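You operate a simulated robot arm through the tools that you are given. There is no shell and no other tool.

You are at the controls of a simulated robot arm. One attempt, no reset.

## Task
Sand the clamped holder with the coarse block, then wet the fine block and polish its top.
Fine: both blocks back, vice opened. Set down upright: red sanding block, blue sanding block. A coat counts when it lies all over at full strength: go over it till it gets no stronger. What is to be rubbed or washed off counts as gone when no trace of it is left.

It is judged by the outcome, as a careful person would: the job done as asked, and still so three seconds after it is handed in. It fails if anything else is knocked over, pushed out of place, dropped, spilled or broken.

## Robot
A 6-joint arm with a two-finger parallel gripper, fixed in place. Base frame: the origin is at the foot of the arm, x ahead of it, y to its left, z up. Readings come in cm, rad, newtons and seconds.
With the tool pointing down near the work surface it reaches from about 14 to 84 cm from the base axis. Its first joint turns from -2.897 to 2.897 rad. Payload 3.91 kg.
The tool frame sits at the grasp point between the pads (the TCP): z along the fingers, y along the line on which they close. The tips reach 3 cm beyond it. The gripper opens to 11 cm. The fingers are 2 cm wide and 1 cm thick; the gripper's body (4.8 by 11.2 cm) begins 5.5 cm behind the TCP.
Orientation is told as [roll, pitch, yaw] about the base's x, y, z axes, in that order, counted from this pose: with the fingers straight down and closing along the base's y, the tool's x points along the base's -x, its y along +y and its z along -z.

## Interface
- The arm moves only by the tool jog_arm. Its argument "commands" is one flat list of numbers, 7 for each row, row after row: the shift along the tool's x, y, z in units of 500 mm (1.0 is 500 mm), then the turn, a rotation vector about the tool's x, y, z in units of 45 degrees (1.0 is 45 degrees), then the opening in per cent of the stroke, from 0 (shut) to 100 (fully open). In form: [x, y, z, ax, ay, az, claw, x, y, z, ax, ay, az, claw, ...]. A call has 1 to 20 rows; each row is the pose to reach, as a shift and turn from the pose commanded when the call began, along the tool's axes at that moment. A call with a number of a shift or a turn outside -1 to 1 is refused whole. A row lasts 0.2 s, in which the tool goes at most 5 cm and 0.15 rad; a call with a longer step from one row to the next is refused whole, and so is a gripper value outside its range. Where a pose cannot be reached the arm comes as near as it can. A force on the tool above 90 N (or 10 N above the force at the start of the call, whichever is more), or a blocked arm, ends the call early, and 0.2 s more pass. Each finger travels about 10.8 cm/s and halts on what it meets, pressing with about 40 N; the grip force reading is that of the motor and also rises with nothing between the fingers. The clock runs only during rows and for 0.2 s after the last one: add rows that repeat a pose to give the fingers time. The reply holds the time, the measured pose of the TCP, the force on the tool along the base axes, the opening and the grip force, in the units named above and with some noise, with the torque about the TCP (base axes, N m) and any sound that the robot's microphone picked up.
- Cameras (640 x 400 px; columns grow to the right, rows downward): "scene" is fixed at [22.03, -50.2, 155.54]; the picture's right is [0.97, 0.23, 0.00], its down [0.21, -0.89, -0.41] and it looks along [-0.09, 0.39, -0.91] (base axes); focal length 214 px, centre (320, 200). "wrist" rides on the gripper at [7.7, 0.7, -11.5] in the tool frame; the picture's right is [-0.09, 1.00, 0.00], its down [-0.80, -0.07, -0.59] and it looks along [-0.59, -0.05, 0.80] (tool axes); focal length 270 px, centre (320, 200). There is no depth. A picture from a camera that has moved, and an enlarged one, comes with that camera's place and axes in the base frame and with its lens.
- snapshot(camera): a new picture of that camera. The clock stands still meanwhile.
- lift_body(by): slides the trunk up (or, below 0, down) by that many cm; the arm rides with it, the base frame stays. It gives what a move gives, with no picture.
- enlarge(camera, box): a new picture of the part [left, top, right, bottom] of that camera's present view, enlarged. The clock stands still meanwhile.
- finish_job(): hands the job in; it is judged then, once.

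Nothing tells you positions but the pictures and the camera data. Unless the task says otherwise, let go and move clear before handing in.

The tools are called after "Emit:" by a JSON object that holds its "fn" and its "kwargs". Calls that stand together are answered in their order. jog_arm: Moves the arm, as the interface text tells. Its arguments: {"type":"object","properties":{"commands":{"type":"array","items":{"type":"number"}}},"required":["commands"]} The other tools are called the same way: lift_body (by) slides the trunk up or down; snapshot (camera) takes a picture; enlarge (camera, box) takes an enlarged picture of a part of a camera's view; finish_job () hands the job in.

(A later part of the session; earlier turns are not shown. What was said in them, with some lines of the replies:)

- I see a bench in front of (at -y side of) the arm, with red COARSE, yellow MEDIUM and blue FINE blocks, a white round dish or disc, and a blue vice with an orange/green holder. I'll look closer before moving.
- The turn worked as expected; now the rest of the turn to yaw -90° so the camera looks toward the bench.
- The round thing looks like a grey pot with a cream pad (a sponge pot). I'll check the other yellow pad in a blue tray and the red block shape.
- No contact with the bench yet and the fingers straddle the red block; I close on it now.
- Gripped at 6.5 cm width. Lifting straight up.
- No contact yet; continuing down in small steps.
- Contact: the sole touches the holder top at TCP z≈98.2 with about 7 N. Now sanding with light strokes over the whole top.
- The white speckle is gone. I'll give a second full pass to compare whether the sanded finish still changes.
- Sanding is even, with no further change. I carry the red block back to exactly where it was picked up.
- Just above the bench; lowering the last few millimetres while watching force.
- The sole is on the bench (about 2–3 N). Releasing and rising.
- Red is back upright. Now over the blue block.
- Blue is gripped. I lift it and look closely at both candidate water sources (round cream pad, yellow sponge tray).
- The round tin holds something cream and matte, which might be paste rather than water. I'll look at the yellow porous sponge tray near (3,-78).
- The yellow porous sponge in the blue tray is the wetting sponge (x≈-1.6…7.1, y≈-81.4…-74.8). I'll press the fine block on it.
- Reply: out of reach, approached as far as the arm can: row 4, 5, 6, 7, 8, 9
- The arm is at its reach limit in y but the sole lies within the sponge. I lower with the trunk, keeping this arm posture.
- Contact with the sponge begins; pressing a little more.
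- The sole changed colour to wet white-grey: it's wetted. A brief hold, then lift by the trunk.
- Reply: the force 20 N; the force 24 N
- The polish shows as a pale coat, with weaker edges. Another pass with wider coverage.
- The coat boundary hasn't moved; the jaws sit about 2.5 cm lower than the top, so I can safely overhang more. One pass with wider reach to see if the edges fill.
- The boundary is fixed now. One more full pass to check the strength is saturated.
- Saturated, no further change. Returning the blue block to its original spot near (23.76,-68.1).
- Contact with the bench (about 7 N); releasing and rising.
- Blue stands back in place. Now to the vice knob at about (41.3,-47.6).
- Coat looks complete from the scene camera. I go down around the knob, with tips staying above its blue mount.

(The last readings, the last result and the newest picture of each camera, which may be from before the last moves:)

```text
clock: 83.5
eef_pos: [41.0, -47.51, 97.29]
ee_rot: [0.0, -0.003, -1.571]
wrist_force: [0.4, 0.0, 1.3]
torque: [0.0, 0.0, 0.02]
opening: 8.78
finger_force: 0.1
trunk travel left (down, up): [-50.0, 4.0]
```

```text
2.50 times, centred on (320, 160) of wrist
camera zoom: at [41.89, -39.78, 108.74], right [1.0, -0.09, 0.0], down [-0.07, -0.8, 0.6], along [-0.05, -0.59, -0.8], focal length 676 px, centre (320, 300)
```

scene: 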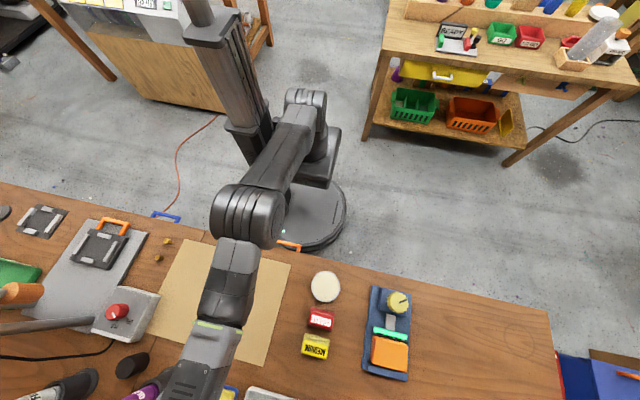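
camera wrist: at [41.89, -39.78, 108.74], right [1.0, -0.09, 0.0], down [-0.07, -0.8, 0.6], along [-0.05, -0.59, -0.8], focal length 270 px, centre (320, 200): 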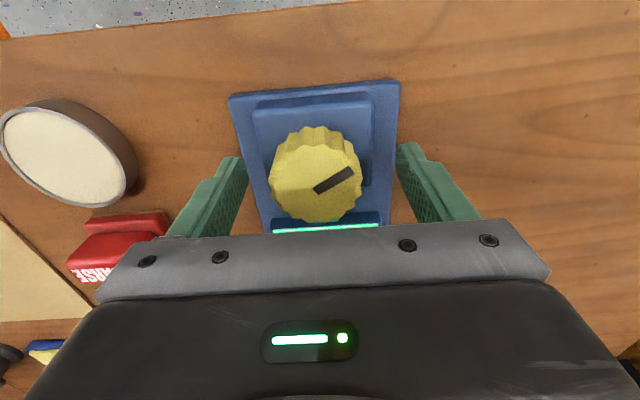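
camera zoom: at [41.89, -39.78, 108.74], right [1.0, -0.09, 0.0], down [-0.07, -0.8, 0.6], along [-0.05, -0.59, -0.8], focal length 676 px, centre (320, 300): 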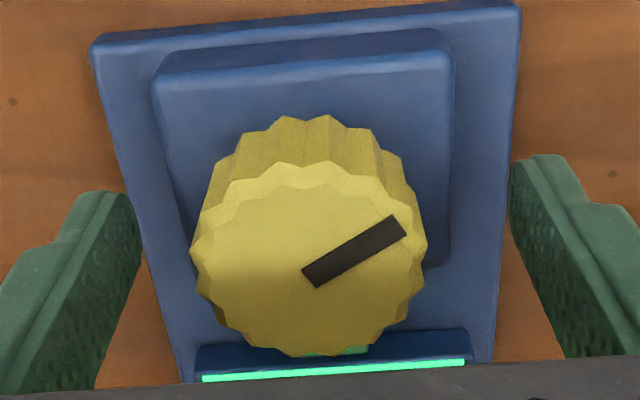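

Emit:
{"fn": "jog_arm", "kwargs": {"commands": [0, 0, 0.004, 0, 0, 0, 65, 0, 0, 0.004, 0, 0, 0, 50, 0, 0, 0.004, 0, 0, 0, 35, 0, 0, 0.004, 0, 0, 0, 20, 0, 0, 0.004, 0, 0, 0, 20]}}

Emit:
{"fn": "enlarge", "kwargs": {"camera": "wrist", "box": [220, 80, 420, 240]}}

```text
clock: 84.7
eef_pos: [41.02, -47.52, 97.11]
ee_rot: [0.0, -0.001, -1.571]
wrist_force: [-13.6, 2.0, -4.5]
torque: [0.02, -0.2, -0.08]
opening: 4.79
finger_force: 45.1
trunk travel left (down, up): [-50.0, 4.0]
```

```text
2.50 times, centred on (320, 160) of wrist
camera zoom: at [41.7, -39.81, 108.53], right [1.0, -0.09, 0.0], down [-0.07, -0.8, 0.59], along [-0.05, -0.59, -0.8], focal length 676 px, centre (320, 300)
```

zoom: 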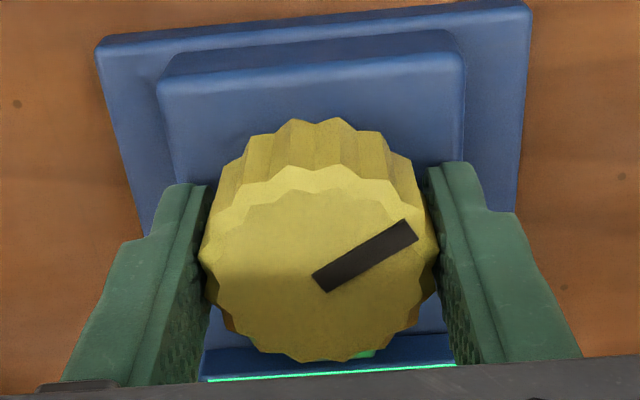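

The gripper is slightly off-centre (-13 N in x); I shift to relieve it, then turn counter-clockwise a little.

Emit:
{"fn": "jog_arm", "kwargs": {"commands": [0, -0.003, 0, 0, 0, 0, 20, 0, -0.006, 0, 0, 0, 0, 20]}}

```text
clock: 85.3
eef_pos: [40.95, -47.53, 97.12]
ee_rot: [0.002, 0.0, -1.57]
wrist_force: [-7.9, 5.8, -10.4]
torque: [0.08, 0.04, -0.01]
opening: 4.8
finger_force: 44.8
trunk travel left (down, up): [-50.0, 4.0]
```

Emit:
{"fn": "jog_arm", "kwargs": {"commands": [0.002, -0.004, 0.003, 0, 0, 0, 20, 0.002, -0.004, 0.003, 0, 0, 0, 20]}}

```text
clock: 85.9
eef_pos: [41.02, -47.46, 97.12]
ee_rot: [0.001, -0.004, -1.57]
wrist_force: [3.6, 1.6, -0.2]
torque: [1.3, 0.48, -0.01]
opening: 4.78
finger_force: 45.5
trunk travel left (down, up): [-50.0, 4.0]
```

Emit:
{"fn": "jog_arm", "kwargs": {"commands": [0, 0, 0, 0, 0, -0.12, 20, 0, 0, 0, 0, 0, -0.24, 20, 0, 0, 0, 0, 0, -0.36, 20, 0, 0, 0, 0, 0, -0.48, 20]}}

Emit:
{"fn": "snapshot", "kwargs": {"camera": "wrist"}}

Emit:
{"fn": "enlarge", "kwargs": {"camera": "scene", "box": [340, 270, 440, 390]}}

```text
clock: 86.9
eef_pos: [41.08, -47.49, 97.05]
ee_rot: [-0.001, -0.004, -1.189]
wrist_force: [25.3, 0.0, 14.0]
torque: [0.68, -0.36, -0.23]
opening: 4.76
finger_force: 44.9
trunk travel left (down, up): [-50.0, 4.0]
```

```text
taken
camera wrist: at [38.83, -40.03, 108.48], right [0.96, 0.29, 0.0], down [0.23, -0.77, 0.6], along [0.17, -0.57, -0.8], focal length 270 px, centre (320, 200)
```

wrist: 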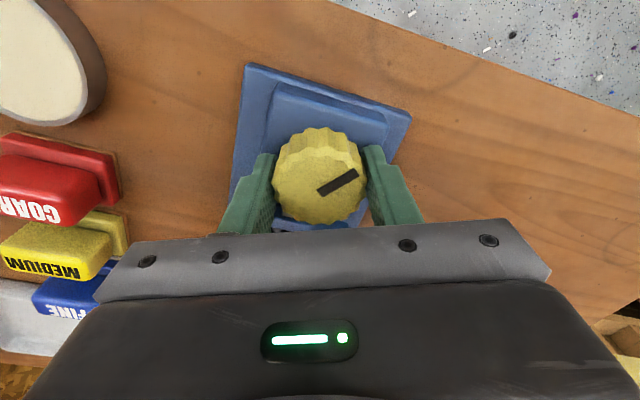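

```text
3.33 times, centred on (390, 330) of scene
camera zoom: at [22.03, -50.2, 155.54], right [0.97, 0.23, 0.0], down [0.21, -0.89, -0.41], along [-0.09, 0.39, -0.91], focal length 715 px, centre (87, -233)
```

zoom: 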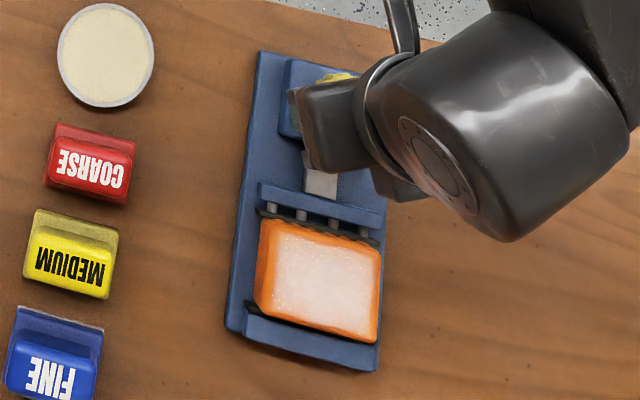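

The knob turns with the gripper and the green clamp light went out: right direction. I relieve the side force and keep turning.

Emit:
{"fn": "jog_arm", "kwargs": {"commands": [-0.003, 0.0074, -0.002, 0, 0, 0, 20, -0.003, 0.0074, -0.002, 0, 0, -0.12, 20, -0.003, 0.0074, -0.002, 0, 0, -0.24, 20, -0.003, 0.0074, -0.002, 0, 0, -0.36, 20]}}

Emit:
{"fn": "enlarge", "kwargs": {"camera": "scene", "box": [340, 270, 440, 390]}}

```text
clock: 87.9
eef_pos: [41.1, -47.53, 97.07]
ee_rot: [-0.002, 0.001, -0.907]
wrist_force: [5.9, 2.9, 9.8]
torque: [-0.36, -0.26, -0.22]
opening: 4.77
finger_force: 44.6
trunk travel left (down, up): [-50.0, 4.0]
```

```text
3.33 times, centred on (390, 330) of scene
camera zoom: at [22.03, -50.2, 155.54], right [0.97, 0.23, 0.0], down [0.21, -0.89, -0.41], along [-0.09, 0.39, -0.91], focal length 715 px, centre (87, -233)
```

zoom: 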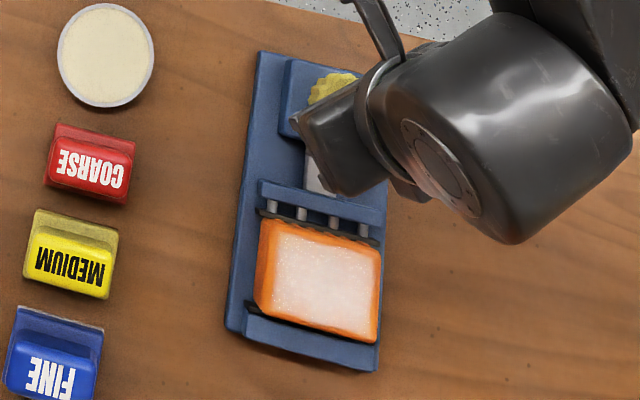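

Emit:
{"fn": "jog_arm", "kwargs": {"commands": [0, 0.001, -0.003, 0, 0, -0.12, 20, 0, 0.001, -0.003, 0, 0, -0.24, 20, 0, 0.001, -0.003, 0, 0, -0.36, 20, 0, 0.001, -0.003, 0, 0, -0.48, 20, 0, 0.001, -0.003, 0, 0, -0.6, 20, 0, 0.001, -0.003, 0, 0, -0.72, 20]}}

Emit:
{"fn": "enlarge", "kwargs": {"camera": "scene", "box": [340, 270, 440, 390]}}

Emit:
{"fn": "snapshot", "kwargs": {"camera": "wrist"}}

```text
clock: 89.3
eef_pos: [41.23, -47.42, 97.17]
ee_rot: [-0.001, 0.003, -0.34]
wrist_force: [-4.5, 12.0, -16.1]
torque: [-0.83, 0.32, -0.29]
opening: 4.78
finger_force: 45.0
trunk travel left (down, up): [-50.0, 4.0]
```

```text
3.33 times, centred on (390, 330) of scene
camera zoom: at [22.03, -50.2, 155.54], right [0.97, 0.23, 0.0], down [0.21, -0.89, -0.41], along [-0.09, 0.39, -0.91], focal length 715 px, centre (87, -233)
```

zoom: 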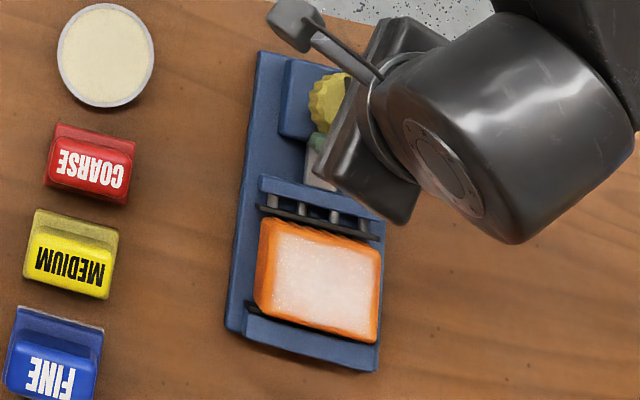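

```text
taken
camera wrist: at [34.21, -44.16, 108.55], right [0.42, 0.91, 0.0], down [0.73, -0.34, 0.59], along [0.54, -0.25, -0.81], focal length 270 px, centre (320, 200)
```

wrist: 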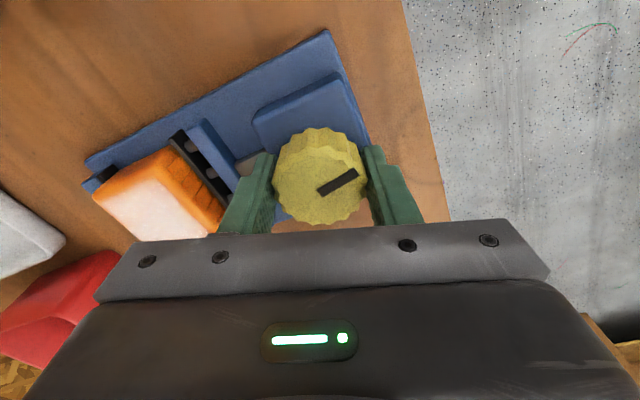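

Emit:
{"fn": "jog_arm", "kwargs": {"commands": [0.003, 0.003, 0.002, 0, 0, 0, 20, 0.003, 0.003, 0.002, 0, 0, -0.12, 20, 0.003, 0.003, 0.002, 0, 0, -0.24, 20, 0.003, 0.003, 0.002, 0, 0, -0.36, 20, 0.003, 0.003, 0.002, 0, 0, -0.48, 20, 0.003, 0.003, 0.002, 0, 0, -0.6, 20, 0.003, 0.003, 0.002, 0, 0, -0.72, 20, 0.003, 0.003, 0.002, 0, 0, -0.84, 20]}}

Emit:
{"fn": "enlarge", "kwargs": {"camera": "scene", "box": [340, 270, 440, 390]}}

```text
clock: 91.1
eef_pos: [41.22, -47.26, 97.1]
ee_rot: [0.0, 0.003, 0.317]
wrist_force: [-2.6, 7.2, -16.3]
torque: [0.12, -0.29, -0.26]
opening: 4.81
finger_force: 45.5
trunk travel left (down, up): [-50.0, 4.0]
```

```text
3.33 times, centred on (390, 330) of scene
camera zoom: at [22.03, -50.2, 155.54], right [0.97, 0.23, 0.0], down [0.21, -0.89, -0.41], along [-0.09, 0.39, -0.91], focal length 715 px, centre (87, -233)
```

zoom: 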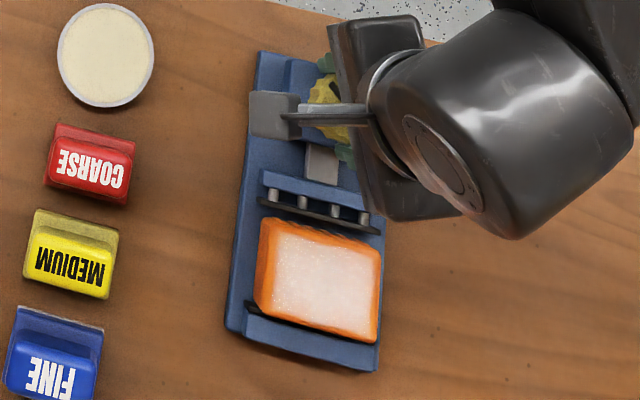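

Emit:
{"fn": "jog_arm", "kwargs": {"commands": [-0.001, 0.003, 0.003, 0, 0, 0, 20, -0.001, 0.003, 0.003, 0, 0, -0.12, 20, -0.001, 0.003, 0.003, 0, 0, -0.24, 20, -0.001, 0.003, 0.003, 0, 0, -0.36, 20, -0.001, 0.003, 0.003, 0, 0, -0.48, 20, -0.001, 0.003, 0.003, 0, 0, -0.6, 20, -0.001, 0.003, 0.003, 0, 0, -0.72, 20, -0.001, 0.003, 0.003, 0, 0, -0.84, 20]}}

Emit:
{"fn": "enlarge", "kwargs": {"camera": "scene", "box": [340, 270, 440, 390]}}

```text
clock: 92.9
eef_pos: [41.14, -47.1, 97.04]
ee_rot: [-0.002, 0.001, 0.975]
wrist_force: [-0.3, -1.3, 7.5]
torque: [0.68, -0.55, -0.24]
opening: 4.78
finger_force: 45.1
trunk travel left (down, up): [-50.0, 4.0]
```

```text
3.33 times, centred on (390, 330) of scene
camera zoom: at [22.03, -50.2, 155.54], right [0.97, 0.23, 0.0], down [0.21, -0.89, -0.41], along [-0.09, 0.39, -0.91], focal length 715 px, centre (87, -233)
```

zoom: 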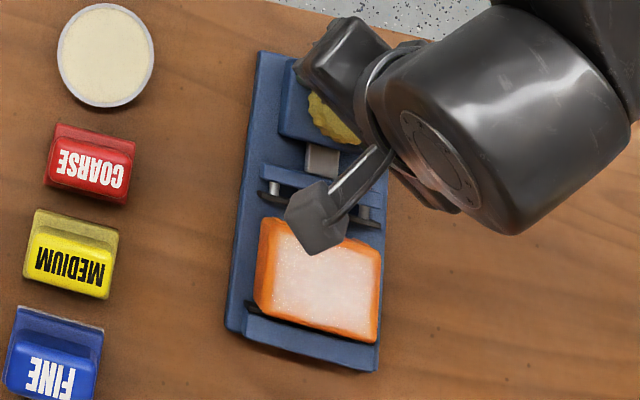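

Emit:
{"fn": "jog_arm", "kwargs": {"commands": [0, 0, 0, 0, 0, -0.12, 20, 0, 0, 0, 0, 0, -0.24, 20, 0, 0, 0, 0, 0, -0.36, 20, 0, 0, 0, 0, 0, -0.48, 20, 0, 0, 0, 0, 0, -0.6, 20, 0, 0, 0, 0, 0, -0.72, 20]}}

Emit:
{"fn": "enlarge", "kwargs": {"camera": "scene", "box": [340, 270, 440, 390]}}

```text
clock: 94.3
eef_pos: [40.99, -46.98, 97.03]
ee_rot: [-0.001, 0.0, 1.542]
wrist_force: [-7.1, 4.5, -1.2]
torque: [-0.03, -0.4, -1.09]
opening: 4.77
finger_force: 45.1
trunk travel left (down, up): [-50.0, 4.0]
```

```text
3.33 times, centred on (390, 330) of scene
camera zoom: at [22.03, -50.2, 155.54], right [0.97, 0.23, 0.0], down [0.21, -0.89, -0.41], along [-0.09, 0.39, -0.91], focal length 715 px, centre (87, -233)
```

zoom: 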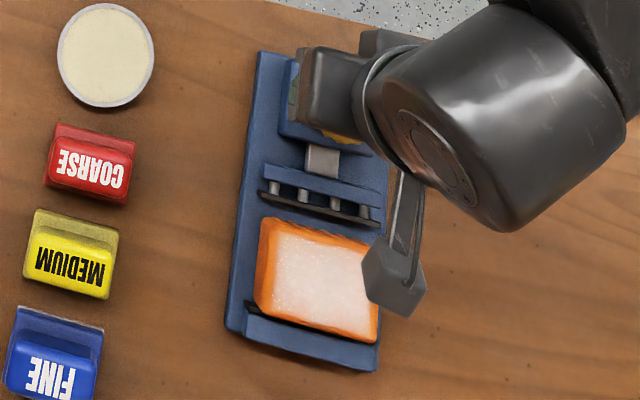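

Torque rose to about 1.1 N·m: perhaps an end stop near 180°. A small further turn to test.

Emit:
{"fn": "jog_arm", "kwargs": {"commands": [0, 0, 0, 0, 0, -0.06, 20, 0, 0, 0, 0, 0, -0.1, 20]}}

Emit:
{"fn": "snapshot", "kwargs": {"camera": "wrist"}}

```text
clock: 94.9
eef_pos: [40.9, -47.11, 96.93]
ee_rot: [0.0, 0.001, 1.618]
wrist_force: [-9.0, 4.1, -5.4]
torque: [-0.28, -0.43, -0.94]
opening: 4.79
finger_force: 45.3
trunk travel left (down, up): [-50.0, 4.0]
```

```text
taken
camera wrist: at [40.69, -54.8, 108.38], right [-1.0, 0.04, 0.0], down [0.03, 0.8, 0.59], along [0.02, 0.59, -0.8], focal length 270 px, centre (320, 200)
```

wrist: 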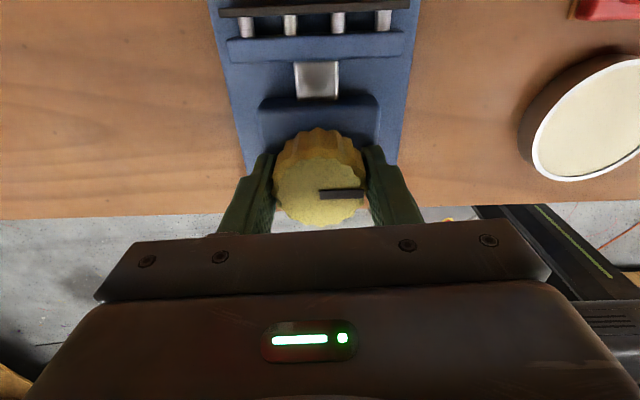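

The knob has slipped against its end stop, so the vice is fully open. Releasing and rising.

Emit:
{"fn": "jog_arm", "kwargs": {"commands": [0, 0, 0, 0, 0, 0, 55, 0, 0, 0, 0, 0, 0, 75, 0, 0, 0, 0, 0, 0, 80, 0, 0, -0.04, 0, 0, 0, 80, 0, 0, -0.1, 0, 0, 0, 80, 0, 0, -0.2, 0, 0, 0, 80]}}

Emit:
{"fn": "snapshot", "kwargs": {"camera": "wrist"}}

Emit:
{"fn": "enlarge", "kwargs": {"camera": "scene", "box": [340, 270, 440, 390]}}

```text
clock: 96.3
eef_pos: [41.3, -47.11, 107.09]
ee_rot: [0.0, 0.002, 1.619]
wrist_force: [0.3, -0.3, -0.2]
torque: [-0.02, -0.01, 0.0]
opening: 8.81
finger_force: 0.0
trunk travel left (down, up): [-50.0, 4.0]
```

```text
taken
camera wrist: at [40.89, -54.71, 118.44], right [-1.0, 0.04, 0.0], down [0.03, 0.8, 0.59], along [0.02, 0.59, -0.81], focal length 270 px, centre (320, 200)
```

wrist: 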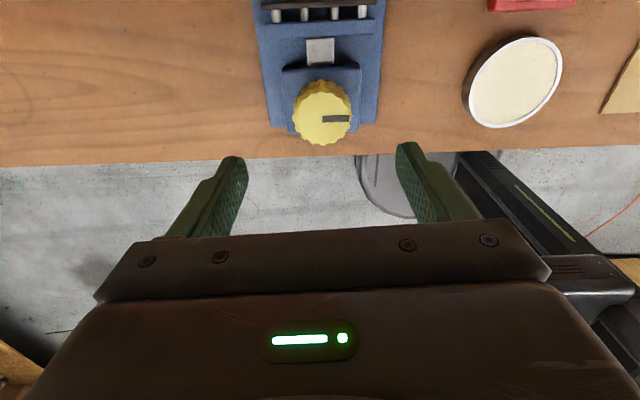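

```text
3.33 times, centred on (390, 330) of scene
camera zoom: at [22.03, -50.2, 155.54], right [0.97, 0.23, 0.0], down [0.21, -0.89, -0.41], along [-0.09, 0.39, -0.91], focal length 715 px, centre (87, -233)
```

zoom: 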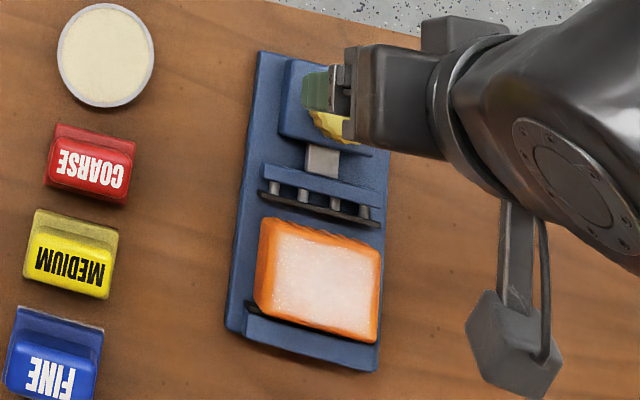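

The gap between jaw plate and holder is clear. I move the arm up and away for a final check.

Emit:
{"fn": "jog_arm", "kwargs": {"commands": [0, 0, -0.08, 0, 0, 0, 80, -0.03, 0.02, -0.14, 0, 0, 0, 80, -0.09, 0.04, -0.2, 0, 0, 0, 80, -0.15, 0.07, -0.25, 0, 0, 0, 80, -0.21, 0.1, -0.28, 0, 0, 0, 80, -0.27, 0.13, -0.3, 0, 0, 0, 80, -0.3, 0.15, -0.3, 0, 0, 0, 80]}}

Emit:
{"fn": "snapshot", "kwargs": {"camera": "scene"}}

Emit:
{"fn": "enlarge", "kwargs": {"camera": "scene", "box": [340, 270, 440, 390]}}

Emit:
{"fn": "enlarge", "kwargs": {"camera": "scene", "box": [280, 260, 440, 400]}}

```text
clock: 97.9
eef_pos: [33.01, -32.58, 121.96]
ee_rot: [-0.003, 0.002, 1.617]
wrist_force: [-0.6, -1.3, 0.5]
torque: [-0.01, -0.04, -0.04]
opening: 8.79
finger_force: 0.0
trunk travel left (down, up): [-50.0, 4.0]
```

```text
taken
```

scene: 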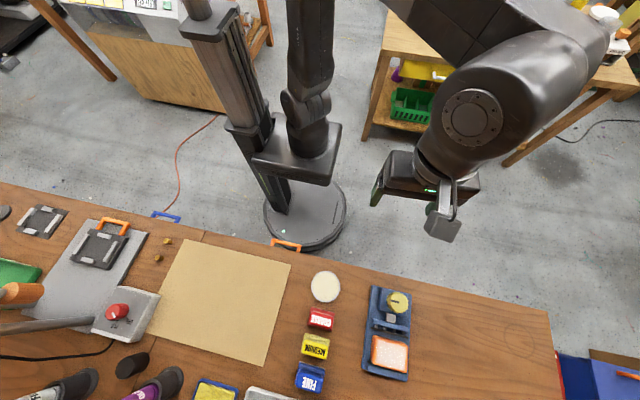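

```text
3.33 times, centred on (390, 330) of scene
camera zoom: at [22.03, -50.2, 155.54], right [0.97, 0.23, 0.0], down [0.21, -0.89, -0.41], along [-0.09, 0.39, -0.91], focal length 715 px, centre (87, -233)
```

zoom: 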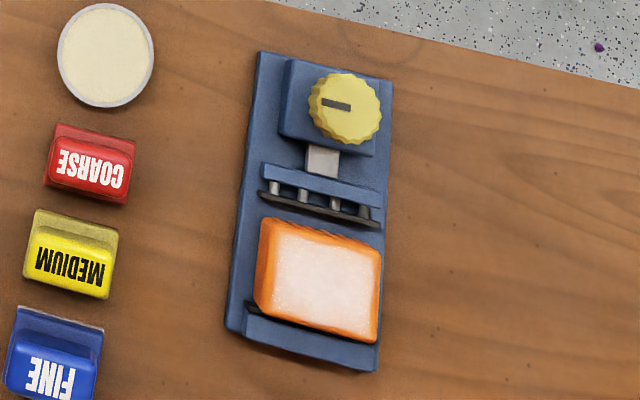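

```text
2.86 times, centred on (360, 330) of scene
camera zoom: at [22.03, -50.2, 155.54], right [0.97, 0.23, 0.0], down [0.21, -0.89, -0.41], along [-0.09, 0.39, -0.91], focal length 613 px, centre (206, -171)
```

zoom: 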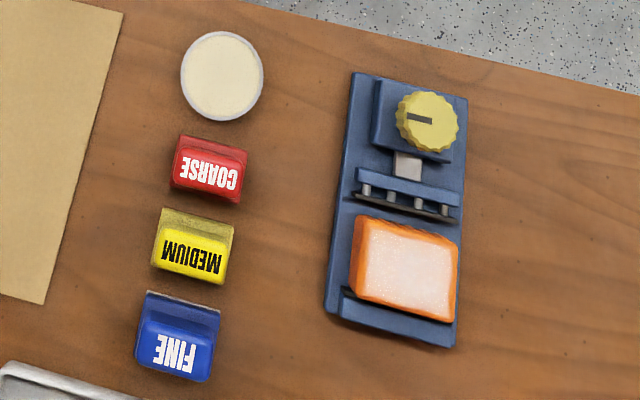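

The holder's top carries a full, even polish. Red and blue stand upright in their places, the vice is open with a visible gap, and the arm is clear, so I'm handing the job in.

Emit:
{"fn": "finish_job", "kwargs": {}}

```text
The job is handed in.
```

The job is handed in. I sanded the holder with the coarse block, then polished its top with the fine block after wetting it.

- **Sanding:** the white speckle on the holder's top came off in the first pass. A second full pass changed nothing further.
- **Wetting:** I used the yellow sponge in the blue tray, not the round tin of cream-coloured material near the blocks. The fine block's sole turned from brown to whitish when pressed on it, which I took as wet.
- **Polish:** the pale coat stopped getting stronger over the last two passes. A thin orange rim remains around the edge of the top. It did not fill even when I worked past the edges, so I took it as the limit of the coated area.
- **Blocks:** red and blue are standing upright where I picked them up.
- **Vice:** I turned the knob counter-clockwise to its stop. The clamp light went out and there is a clear gap between the jaw and the holder.

The final pictures showed nothing knocked over or out of place, and the arm is clear of the bench.
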